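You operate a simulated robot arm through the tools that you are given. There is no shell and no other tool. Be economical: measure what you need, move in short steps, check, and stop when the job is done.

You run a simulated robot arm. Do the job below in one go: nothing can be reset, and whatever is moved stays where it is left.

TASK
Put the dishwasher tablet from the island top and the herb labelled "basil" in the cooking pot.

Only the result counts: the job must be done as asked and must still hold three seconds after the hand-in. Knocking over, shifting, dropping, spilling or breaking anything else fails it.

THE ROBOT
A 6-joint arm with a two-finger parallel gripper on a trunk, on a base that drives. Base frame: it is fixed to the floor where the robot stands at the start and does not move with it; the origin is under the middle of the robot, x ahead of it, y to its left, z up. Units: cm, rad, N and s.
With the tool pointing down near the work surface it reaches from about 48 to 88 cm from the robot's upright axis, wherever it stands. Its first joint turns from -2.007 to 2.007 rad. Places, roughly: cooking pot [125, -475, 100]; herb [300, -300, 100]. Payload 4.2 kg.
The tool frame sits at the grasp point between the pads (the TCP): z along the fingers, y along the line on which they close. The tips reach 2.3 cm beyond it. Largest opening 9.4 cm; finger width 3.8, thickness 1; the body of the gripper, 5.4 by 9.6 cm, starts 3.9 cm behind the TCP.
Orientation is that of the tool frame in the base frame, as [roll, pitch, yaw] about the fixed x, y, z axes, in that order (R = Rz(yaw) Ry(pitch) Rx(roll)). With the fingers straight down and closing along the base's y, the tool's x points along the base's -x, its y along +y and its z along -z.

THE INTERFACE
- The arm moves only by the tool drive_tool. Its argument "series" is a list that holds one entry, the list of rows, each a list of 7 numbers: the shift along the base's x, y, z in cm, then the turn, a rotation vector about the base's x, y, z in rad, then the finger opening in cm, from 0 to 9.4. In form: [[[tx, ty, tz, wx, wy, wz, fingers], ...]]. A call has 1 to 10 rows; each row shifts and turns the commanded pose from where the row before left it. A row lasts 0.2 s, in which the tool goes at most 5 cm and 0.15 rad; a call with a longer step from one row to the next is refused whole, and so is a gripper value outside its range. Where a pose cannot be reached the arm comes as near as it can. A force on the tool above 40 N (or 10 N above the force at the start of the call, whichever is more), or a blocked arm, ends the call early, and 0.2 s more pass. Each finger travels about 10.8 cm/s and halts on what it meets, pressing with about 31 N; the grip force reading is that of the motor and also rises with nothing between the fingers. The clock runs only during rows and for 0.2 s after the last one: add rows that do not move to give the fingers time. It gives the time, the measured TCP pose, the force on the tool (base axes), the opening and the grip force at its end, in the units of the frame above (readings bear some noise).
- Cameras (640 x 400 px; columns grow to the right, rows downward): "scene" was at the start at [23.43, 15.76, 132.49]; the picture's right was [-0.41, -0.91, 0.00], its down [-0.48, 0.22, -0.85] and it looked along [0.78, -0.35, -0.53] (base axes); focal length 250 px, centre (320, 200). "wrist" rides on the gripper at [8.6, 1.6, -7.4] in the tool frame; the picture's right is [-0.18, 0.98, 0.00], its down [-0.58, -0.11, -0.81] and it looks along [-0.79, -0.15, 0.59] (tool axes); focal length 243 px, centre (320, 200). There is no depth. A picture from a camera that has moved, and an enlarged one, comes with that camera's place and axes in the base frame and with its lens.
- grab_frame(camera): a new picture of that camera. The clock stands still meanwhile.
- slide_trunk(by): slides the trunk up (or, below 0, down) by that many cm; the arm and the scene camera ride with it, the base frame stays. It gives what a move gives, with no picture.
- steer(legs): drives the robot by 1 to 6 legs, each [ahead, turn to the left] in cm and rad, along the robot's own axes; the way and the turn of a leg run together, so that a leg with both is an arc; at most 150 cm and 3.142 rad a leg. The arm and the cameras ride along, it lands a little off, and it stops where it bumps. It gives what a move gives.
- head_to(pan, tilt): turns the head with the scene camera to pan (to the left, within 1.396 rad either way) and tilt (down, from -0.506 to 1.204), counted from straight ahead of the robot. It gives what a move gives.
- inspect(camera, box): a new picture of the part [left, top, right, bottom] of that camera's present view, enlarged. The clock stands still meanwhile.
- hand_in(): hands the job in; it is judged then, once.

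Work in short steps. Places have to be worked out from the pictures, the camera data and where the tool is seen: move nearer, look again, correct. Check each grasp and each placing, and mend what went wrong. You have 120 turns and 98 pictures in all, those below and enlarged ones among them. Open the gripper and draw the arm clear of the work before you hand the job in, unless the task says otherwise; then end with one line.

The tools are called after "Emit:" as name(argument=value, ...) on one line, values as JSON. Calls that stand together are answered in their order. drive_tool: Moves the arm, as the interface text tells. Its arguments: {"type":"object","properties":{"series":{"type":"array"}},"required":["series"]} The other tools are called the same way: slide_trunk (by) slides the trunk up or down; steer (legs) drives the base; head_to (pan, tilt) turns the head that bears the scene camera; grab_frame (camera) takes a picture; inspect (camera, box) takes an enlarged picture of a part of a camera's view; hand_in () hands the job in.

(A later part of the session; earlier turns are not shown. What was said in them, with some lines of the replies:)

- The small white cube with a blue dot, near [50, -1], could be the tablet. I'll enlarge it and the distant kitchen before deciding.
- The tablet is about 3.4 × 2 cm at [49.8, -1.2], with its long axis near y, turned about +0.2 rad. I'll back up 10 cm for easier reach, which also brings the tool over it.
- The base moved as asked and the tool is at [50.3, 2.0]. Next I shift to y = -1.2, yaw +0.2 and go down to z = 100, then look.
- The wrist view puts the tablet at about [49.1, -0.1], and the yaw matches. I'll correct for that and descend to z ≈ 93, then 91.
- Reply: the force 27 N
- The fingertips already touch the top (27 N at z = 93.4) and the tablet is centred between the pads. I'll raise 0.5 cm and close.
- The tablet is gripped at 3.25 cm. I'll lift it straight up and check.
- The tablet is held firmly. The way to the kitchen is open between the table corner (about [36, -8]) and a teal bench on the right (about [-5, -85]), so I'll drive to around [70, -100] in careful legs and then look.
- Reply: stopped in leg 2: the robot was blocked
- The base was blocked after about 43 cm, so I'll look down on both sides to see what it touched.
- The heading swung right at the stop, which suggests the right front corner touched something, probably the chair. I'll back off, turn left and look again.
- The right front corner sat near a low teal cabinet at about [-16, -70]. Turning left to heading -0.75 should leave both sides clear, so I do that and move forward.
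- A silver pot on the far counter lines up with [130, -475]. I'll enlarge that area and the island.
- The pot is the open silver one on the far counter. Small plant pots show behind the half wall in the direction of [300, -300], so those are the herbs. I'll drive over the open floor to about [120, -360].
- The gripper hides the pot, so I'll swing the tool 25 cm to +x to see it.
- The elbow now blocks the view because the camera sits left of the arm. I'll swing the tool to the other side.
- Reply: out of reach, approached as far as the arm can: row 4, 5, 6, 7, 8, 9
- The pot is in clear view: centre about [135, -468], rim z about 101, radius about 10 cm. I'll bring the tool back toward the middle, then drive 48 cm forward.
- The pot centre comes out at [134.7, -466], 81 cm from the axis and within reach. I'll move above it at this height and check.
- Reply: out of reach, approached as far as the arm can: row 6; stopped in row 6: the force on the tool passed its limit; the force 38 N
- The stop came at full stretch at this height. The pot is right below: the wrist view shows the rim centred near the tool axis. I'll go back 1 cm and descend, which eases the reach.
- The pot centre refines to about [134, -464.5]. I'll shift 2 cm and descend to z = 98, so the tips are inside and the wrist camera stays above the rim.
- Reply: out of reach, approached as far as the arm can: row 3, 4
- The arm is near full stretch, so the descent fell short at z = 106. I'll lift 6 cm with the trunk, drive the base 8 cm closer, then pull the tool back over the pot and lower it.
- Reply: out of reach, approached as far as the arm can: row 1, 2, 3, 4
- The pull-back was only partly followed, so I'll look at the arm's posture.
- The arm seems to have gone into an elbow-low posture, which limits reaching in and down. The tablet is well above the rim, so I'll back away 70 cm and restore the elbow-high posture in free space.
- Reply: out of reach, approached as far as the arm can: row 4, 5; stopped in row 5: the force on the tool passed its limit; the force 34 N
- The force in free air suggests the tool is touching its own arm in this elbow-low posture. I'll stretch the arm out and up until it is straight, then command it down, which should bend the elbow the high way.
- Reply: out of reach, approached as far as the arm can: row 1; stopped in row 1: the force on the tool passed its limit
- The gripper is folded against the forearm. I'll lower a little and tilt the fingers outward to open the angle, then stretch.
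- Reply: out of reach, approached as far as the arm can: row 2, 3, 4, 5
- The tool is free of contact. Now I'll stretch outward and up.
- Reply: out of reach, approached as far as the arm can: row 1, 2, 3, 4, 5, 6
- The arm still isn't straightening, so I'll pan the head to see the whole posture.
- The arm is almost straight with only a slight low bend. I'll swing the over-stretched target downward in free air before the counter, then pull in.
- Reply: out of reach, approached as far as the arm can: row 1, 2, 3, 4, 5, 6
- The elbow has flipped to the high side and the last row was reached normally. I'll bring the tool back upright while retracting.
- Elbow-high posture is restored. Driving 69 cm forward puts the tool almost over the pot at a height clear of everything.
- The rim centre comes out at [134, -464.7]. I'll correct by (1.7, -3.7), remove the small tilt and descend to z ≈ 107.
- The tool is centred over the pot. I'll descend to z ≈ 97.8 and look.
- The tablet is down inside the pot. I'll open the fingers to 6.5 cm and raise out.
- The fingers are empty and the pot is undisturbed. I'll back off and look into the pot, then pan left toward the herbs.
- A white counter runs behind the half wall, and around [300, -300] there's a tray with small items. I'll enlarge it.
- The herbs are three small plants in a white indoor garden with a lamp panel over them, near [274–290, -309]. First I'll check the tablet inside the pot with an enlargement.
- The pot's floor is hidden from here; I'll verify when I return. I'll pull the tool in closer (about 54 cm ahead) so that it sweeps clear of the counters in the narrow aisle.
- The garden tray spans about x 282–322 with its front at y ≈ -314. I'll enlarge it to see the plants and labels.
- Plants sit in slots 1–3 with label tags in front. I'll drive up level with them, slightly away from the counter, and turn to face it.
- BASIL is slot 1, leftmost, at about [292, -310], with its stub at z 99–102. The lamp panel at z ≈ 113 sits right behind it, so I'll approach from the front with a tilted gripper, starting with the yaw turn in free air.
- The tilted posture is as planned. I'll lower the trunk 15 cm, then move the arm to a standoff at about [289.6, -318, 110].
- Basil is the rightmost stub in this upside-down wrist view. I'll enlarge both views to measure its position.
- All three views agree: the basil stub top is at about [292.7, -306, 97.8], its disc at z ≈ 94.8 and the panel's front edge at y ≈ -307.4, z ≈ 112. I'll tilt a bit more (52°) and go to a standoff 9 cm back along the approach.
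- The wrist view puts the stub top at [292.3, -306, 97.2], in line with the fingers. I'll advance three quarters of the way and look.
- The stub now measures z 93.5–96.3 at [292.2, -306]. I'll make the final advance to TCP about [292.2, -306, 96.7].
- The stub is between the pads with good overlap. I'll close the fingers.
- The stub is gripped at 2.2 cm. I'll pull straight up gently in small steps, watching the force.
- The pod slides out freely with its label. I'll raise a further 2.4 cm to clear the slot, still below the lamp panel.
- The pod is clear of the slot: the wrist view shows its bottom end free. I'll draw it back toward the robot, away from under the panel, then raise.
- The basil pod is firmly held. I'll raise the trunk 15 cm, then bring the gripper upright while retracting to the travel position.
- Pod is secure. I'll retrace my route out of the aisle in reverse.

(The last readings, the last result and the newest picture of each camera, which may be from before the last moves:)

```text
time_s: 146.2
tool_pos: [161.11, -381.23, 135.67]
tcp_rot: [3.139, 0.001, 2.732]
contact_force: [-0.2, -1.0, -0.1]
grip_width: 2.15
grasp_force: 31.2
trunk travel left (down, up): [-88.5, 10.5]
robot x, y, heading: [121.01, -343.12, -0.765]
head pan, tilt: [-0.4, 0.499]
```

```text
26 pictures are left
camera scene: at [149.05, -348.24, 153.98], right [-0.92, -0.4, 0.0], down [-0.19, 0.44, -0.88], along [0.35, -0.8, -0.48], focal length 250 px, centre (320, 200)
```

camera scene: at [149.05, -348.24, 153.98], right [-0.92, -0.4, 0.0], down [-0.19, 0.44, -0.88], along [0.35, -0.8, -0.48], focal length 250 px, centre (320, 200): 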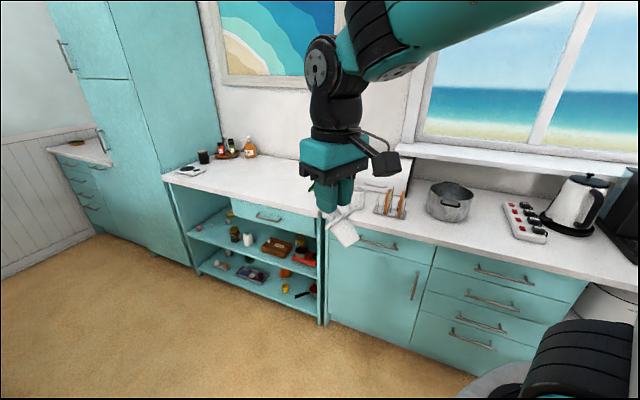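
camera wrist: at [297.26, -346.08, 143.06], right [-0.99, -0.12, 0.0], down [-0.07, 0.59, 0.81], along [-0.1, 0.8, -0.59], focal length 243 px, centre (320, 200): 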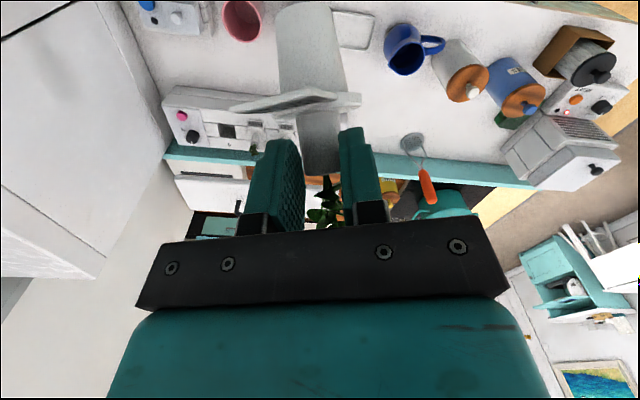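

I turn to face the counter and drive up to the pot at travel height.

Emit:
steer(legs=[[0, -0.535], [51, 0]])

Emit:
drive_tool(series=[[[-2, -1, 0, 0, 0, 0, 0], [-2, -1, 0, 0, 0, 0, 0], [-2, -2, 0, 0, 0, 0, 0], [-2, -2, 0, 0, 0, 0, 0], [-2, -2, 0, 0, 0, 0, 0], [0, 0, 0, 0, 0, 0, 0]]])

Emit:
grab_frame(camera="wrist")

```text
time_s: 150.7
tool_pos: [149.4, -445.93, 135.66]
tcp_rot: [3.139, -0.001, 2.187]
contact_force: [-0.5, 0.2, 0.1]
grip_width: 2.18
grasp_force: 31.3
trunk travel left (down, up): [-88.5, 10.5]
robot x, y, heading: [134.71, -392.93, -1.306]
head pan, tilt: [-0.4, 0.499]
```

```text
time_s: 152.1
tool_pos: [139.38, -454.12, 135.78]
tcp_rot: [3.139, -0.001, 2.189]
contact_force: [0.6, 0.1, -0.9]
grip_width: 2.19
grasp_force: 31.5
trunk travel left (down, up): [-88.5, 10.5]
robot x, y, heading: [134.46, -393.08, -1.305]
head pan, tilt: [-0.4, 0.499]
```

```text
25 pictures are left
camera wrist: at [135.65, -446.01, 143.05], right [0.91, 0.42, 0.0], down [0.25, -0.54, 0.81], along [0.34, -0.73, -0.59], focal length 243 px, centre (320, 200)
```

wrist: 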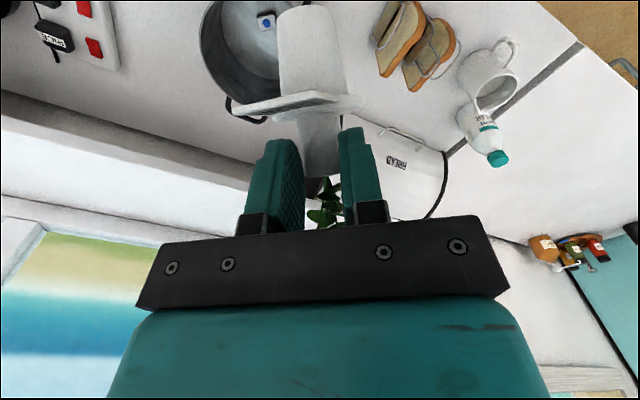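

The tablet is visible on the pot's floor. I'll move the basil over the pot with TCP at about [135.2, -466], then lower the trunk 15 cm.

Emit:
drive_tool(series=[[[-1.4, -4, 0, 0, 0, 0, 0], [-1.4, -4, 0, 0, 0, 0, 0], [-1.4, -4, 0, 0, 0, 0, 0], [0, 0, 0, 0, 0, 0, 0]]])

Emit:
slide_trunk(by=-15)

Emit:
grab_frame(camera="wrist")

Emit:
grab_frame(camera="scene")

```text
time_s: 153.1
tool_pos: [135.18, -465.85, 135.54]
tcp_rot: [3.137, -0.001, 2.188]
contact_force: [0.0, 0.3, -0.3]
grip_width: 2.17
grasp_force: 30.7
trunk travel left (down, up): [-88.5, 10.5]
robot x, y, heading: [134.83, -392.92, -1.308]
head pan, tilt: [-0.4, 0.499]
```

```text
time_s: 154.8
tool_pos: [135.07, -465.77, 120.62]
tcp_rot: [3.138, -0.001, 2.19]
contact_force: [-0.8, 0.6, 0.1]
grip_width: 2.16
grasp_force: 31.0
trunk travel left (down, up): [-73.5, 25.5]
robot x, y, heading: [134.76, -393.14, -1.306]
head pan, tilt: [-0.4, 0.499]
```

```text
24 pictures are left
camera wrist: at [131.52, -457.84, 128.05], right [0.91, 0.42, 0.0], down [0.25, -0.54, 0.81], along [0.34, -0.73, -0.59], focal length 243 px, centre (320, 200)
```

wrist: 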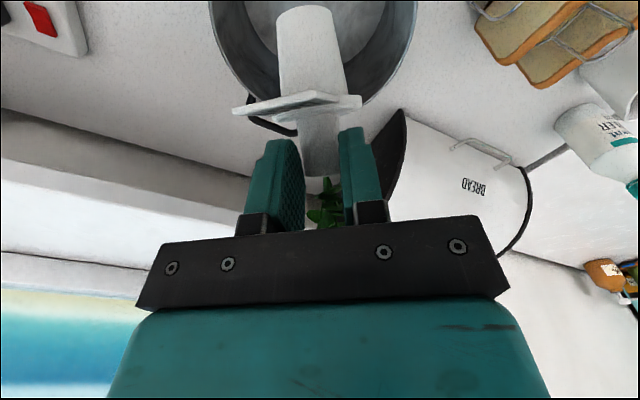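

```text
23 pictures are left
camera scene: at [156.25, -411.56, 138.98], right [-0.99, 0.13, 0.0], down [0.06, 0.47, -0.88], along [-0.12, -0.87, -0.48], focal length 250 px, centre (320, 200)
```

scene: 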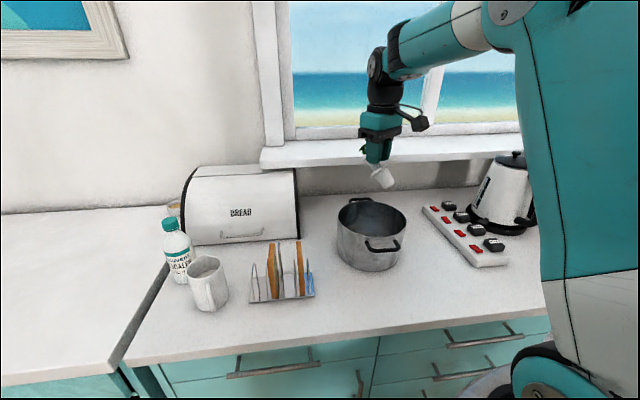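

The pot centre measures about [134.3, -465]. I'll shift 1.3 cm outward and descend to z ≈ 107, then look.

Emit:
drive_tool(series=[[[0.6, -1.2, -2, 0, 0, 0, 0], [0, 0, -4, 0, 0, 0, 0], [0, 0, -4, 0, 0, 0, 0], [0, 0, -3.5, 0, 0, 0, 0], [0, 0, 0, 0, 0, 0, 0]]])

Emit:
grab_frame(camera="wrist")

Emit:
inspect(camera="scene", box=[310, 120, 450, 280])

```text
time_s: 156.0
tool_pos: [136.02, -466.92, 107.24]
tcp_rot: [3.139, 0.0, 2.189]
contact_force: [-0.2, 0.2, -0.6]
grip_width: 2.2
grasp_force: 31.2
trunk travel left (down, up): [-73.5, 25.5]
robot x, y, heading: [134.86, -393.01, -1.304]
head pan, tilt: [-0.4, 0.499]
```

```text
22 pictures are left
camera wrist: at [132.2, -458.89, 114.65], right [0.91, 0.42, 0.0], down [0.25, -0.54, 0.81], along [0.34, -0.73, -0.59], focal length 243 px, centre (320, 200)
```

wrist: 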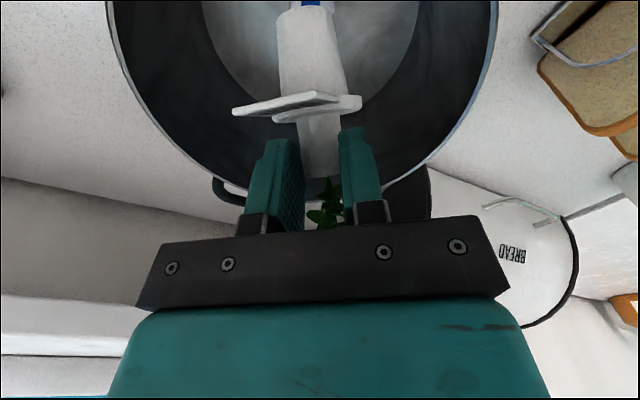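

```text
2.50 times, centred on (380, 200) of scene
camera zoom: at [156.25, -411.56, 138.98], right [-0.99, 0.13, 0.0], down [0.06, 0.47, -0.88], along [-0.12, -0.87, -0.48], focal length 626 px, centre (170, 200)
```

zoom: 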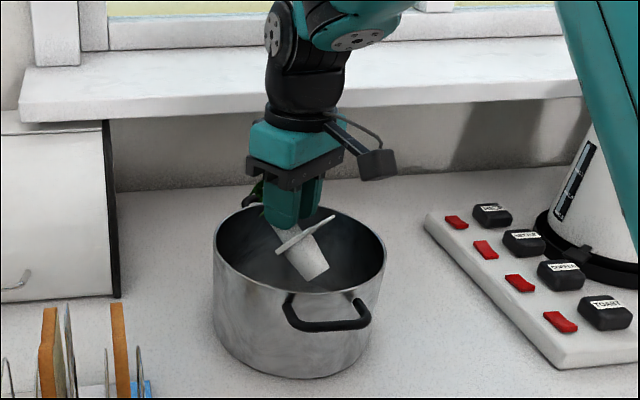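

I need about 1 cm left and 1 cm back to be centred. Then I'll lower the pod into the pot gently to z ≈ 99.5.

Emit:
drive_tool(series=[[[-1.4, 0.5, 0, 0, 0, 0, 0], [0, 0, -2.5, 0, 0, 0, 0], [0, 0, -2.5, 0, 0, 0, 0], [0, 0, -1.5, 0, 0, 0, 0], [0, 0, -1.2, 0, 0, 0, 0], [0, 0, 0, 0, 0, 0, 0]]])

Emit:
grab_frame(camera="wrist")

Emit:
inspect(camera="scene", box=[310, 120, 450, 280])

```text
time_s: 157.4
tool_pos: [134.33, -466.53, 99.52]
tcp_rot: [3.138, 0.001, 2.187]
contact_force: [-4.0, 1.6, 16.9]
grip_width: 2.19
grasp_force: 30.8
trunk travel left (down, up): [-73.5, 25.5]
robot x, y, heading: [134.87, -393.06, -1.306]
head pan, tilt: [-0.4, 0.499]
```

```text
20 pictures are left
camera wrist: at [130.69, -458.52, 106.98], right [0.91, 0.42, 0.0], down [0.25, -0.54, 0.81], along [0.34, -0.73, -0.59], focal length 243 px, centre (320, 200)
```

wrist: 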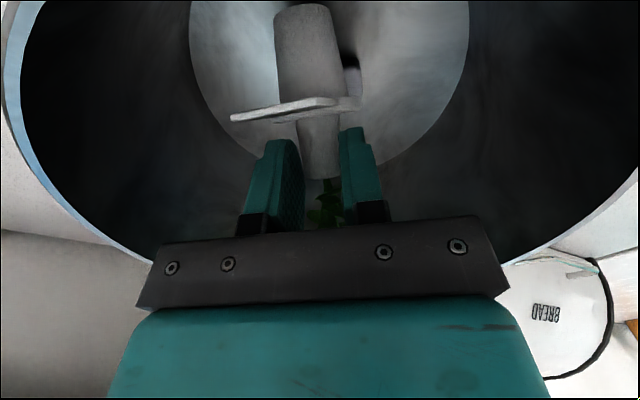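

```text
2.50 times, centred on (380, 200) of scene
camera zoom: at [156.24, -411.48, 139.01], right [-0.99, 0.13, 0.0], down [0.06, 0.47, -0.88], along [-0.12, -0.87, -0.48], focal length 626 px, centre (170, 200)
```

zoom: 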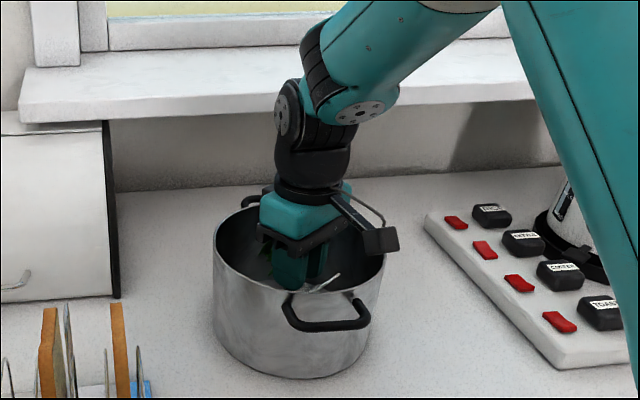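

The pod's bottom has touched down (17 N) and it's well inside the pot. I'll ease up 0.4 cm, open and rise straight out.

Emit:
drive_tool(series=[[[0, 0, 0.4, 0, 0, 0, 0], [0, 0, 0, 0, 0, 0, 3], [0, 0, 0, 0, 0, 0, 5], [0, 0, 0, 0, 0, 0, 6], [0, 0, 0, 0, 0, 0, 6], [0, 0, 2, 0, 0, 0, 6], [0, 0, 3, 0, 0, 0, 6], [0, 0, 4, 0, 0, 0, 6], [0, 0, 5, 0, 0, 0, 6], [0, 0, 5, 0, 0, 0, 6]]])

Emit:
grab_frame(camera="wrist")

Emit:
inspect(camera="scene", box=[310, 120, 450, 280])

```text
time_s: 159.6
tool_pos: [134.49, -466.56, 118.89]
tcp_rot: [3.137, 0.0, 2.189]
contact_force: [0.0, -0.9, -1.3]
grip_width: 6.0
grasp_force: 0.0
trunk travel left (down, up): [-73.5, 25.5]
robot x, y, heading: [134.47, -392.98, -1.306]
head pan, tilt: [-0.4, 0.499]
```

```text
18 pictures are left
camera wrist: at [130.8, -458.54, 126.26], right [0.91, 0.42, 0.0], down [0.25, -0.54, 0.81], along [0.34, -0.73, -0.59], focal length 243 px, centre (320, 200)
```

wrist: 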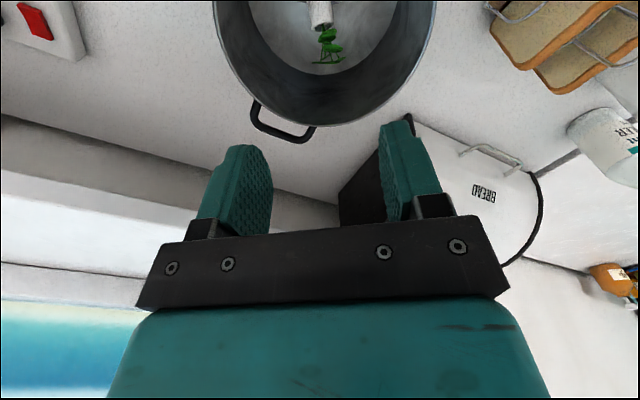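

```text
2.50 times, centred on (380, 200) of scene
camera zoom: at [156.25, -411.6, 138.97], right [-0.99, 0.13, 0.0], down [0.06, 0.47, -0.88], along [-0.12, -0.87, -0.48], focal length 626 px, centre (170, 200)
```

zoom: 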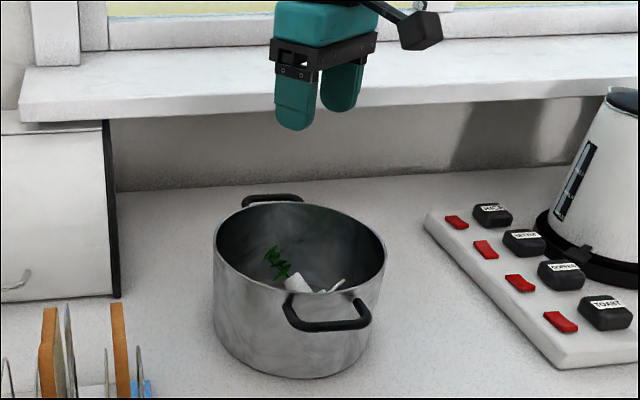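

The basil lies inside the pot and the gripper is empty. I'll raise and back off, looking into the pot once on the way.

Emit:
slide_trunk(by=15)

Emit:
steer(legs=[[-12, 0]])

Emit:
grab_frame(camera="wrist")

Emit:
steer(legs=[[-35, 0]])

Emit:
grab_frame(camera="scene")

```text
time_s: 161.4
tool_pos: [134.37, -466.48, 133.78]
tcp_rot: [3.137, -0.001, 2.187]
contact_force: [0.1, 0.5, -0.6]
grip_width: 5.99
grasp_force: 0.0
trunk travel left (down, up): [-88.5, 10.5]
robot x, y, heading: [134.3, -393.26, -1.31]
head pan, tilt: [-0.4, 0.499]
```

```text
time_s: 162.6
tool_pos: [131.29, -454.68, 133.86]
tcp_rot: [3.136, 0.0, 2.186]
contact_force: [0.3, -0.7, -0.5]
grip_width: 6.01
grasp_force: 0.0
trunk travel left (down, up): [-88.5, 10.5]
robot x, y, heading: [131.39, -381.26, -1.307]
head pan, tilt: [-0.4, 0.499]
```

```text
16 pictures are left
camera wrist: at [127.52, -446.73, 141.23], right [0.91, 0.42, 0.0], down [0.25, -0.54, 0.81], along [0.34, -0.73, -0.59], focal length 243 px, centre (320, 200)
```

wrist: 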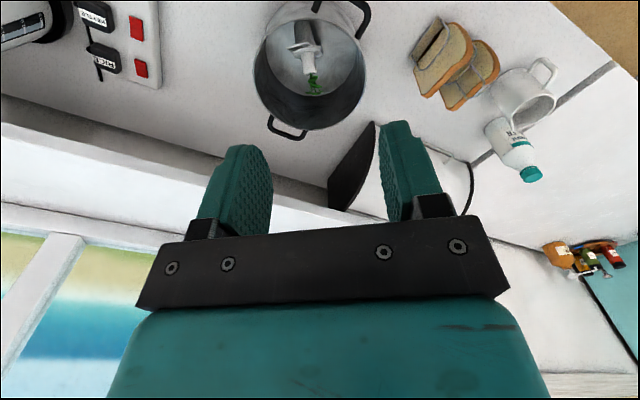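

```text
time_s: 164.9
tool_pos: [122.01, -420.84, 133.84]
tcp_rot: [3.137, 0.0, 2.188]
contact_force: [0.7, -1.6, -0.2]
grip_width: 6.0
grasp_force: 0.0
trunk travel left (down, up): [-88.5, 10.5]
robot x, y, heading: [122.19, -347.45, -1.306]
head pan, tilt: [-0.4, 0.499]
```

```text
15 pictures are left
camera scene: at [143.83, -365.95, 153.98], right [-0.99, 0.13, 0.0], down [0.06, 0.47, -0.88], along [-0.12, -0.87, -0.48], focal length 250 px, centre (320, 200)
```

scene: 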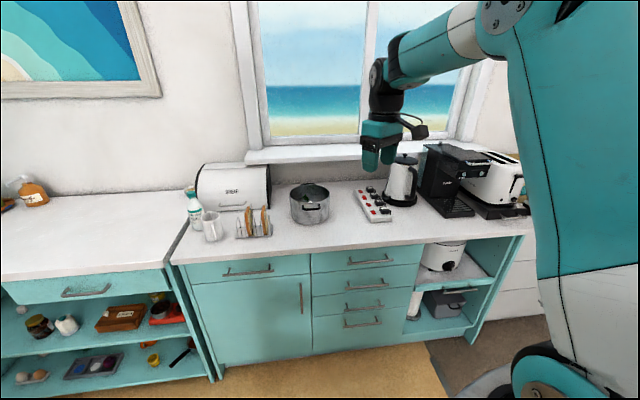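

The pot holds the basil, with the tablet under or behind it (I saw it on the pot floor just before). Everything around it stands undisturbed, the gripper is open and the arm is clear, so I hand in.

Emit:
hand_in()

```text
The job is handed in.
```

The dishwasher tablet from the island top and the pod labelled "BASIL" are both in the silver cooking pot; early on the base bumped a low cabinet or chair near the start, and I saw nothing shifted there.
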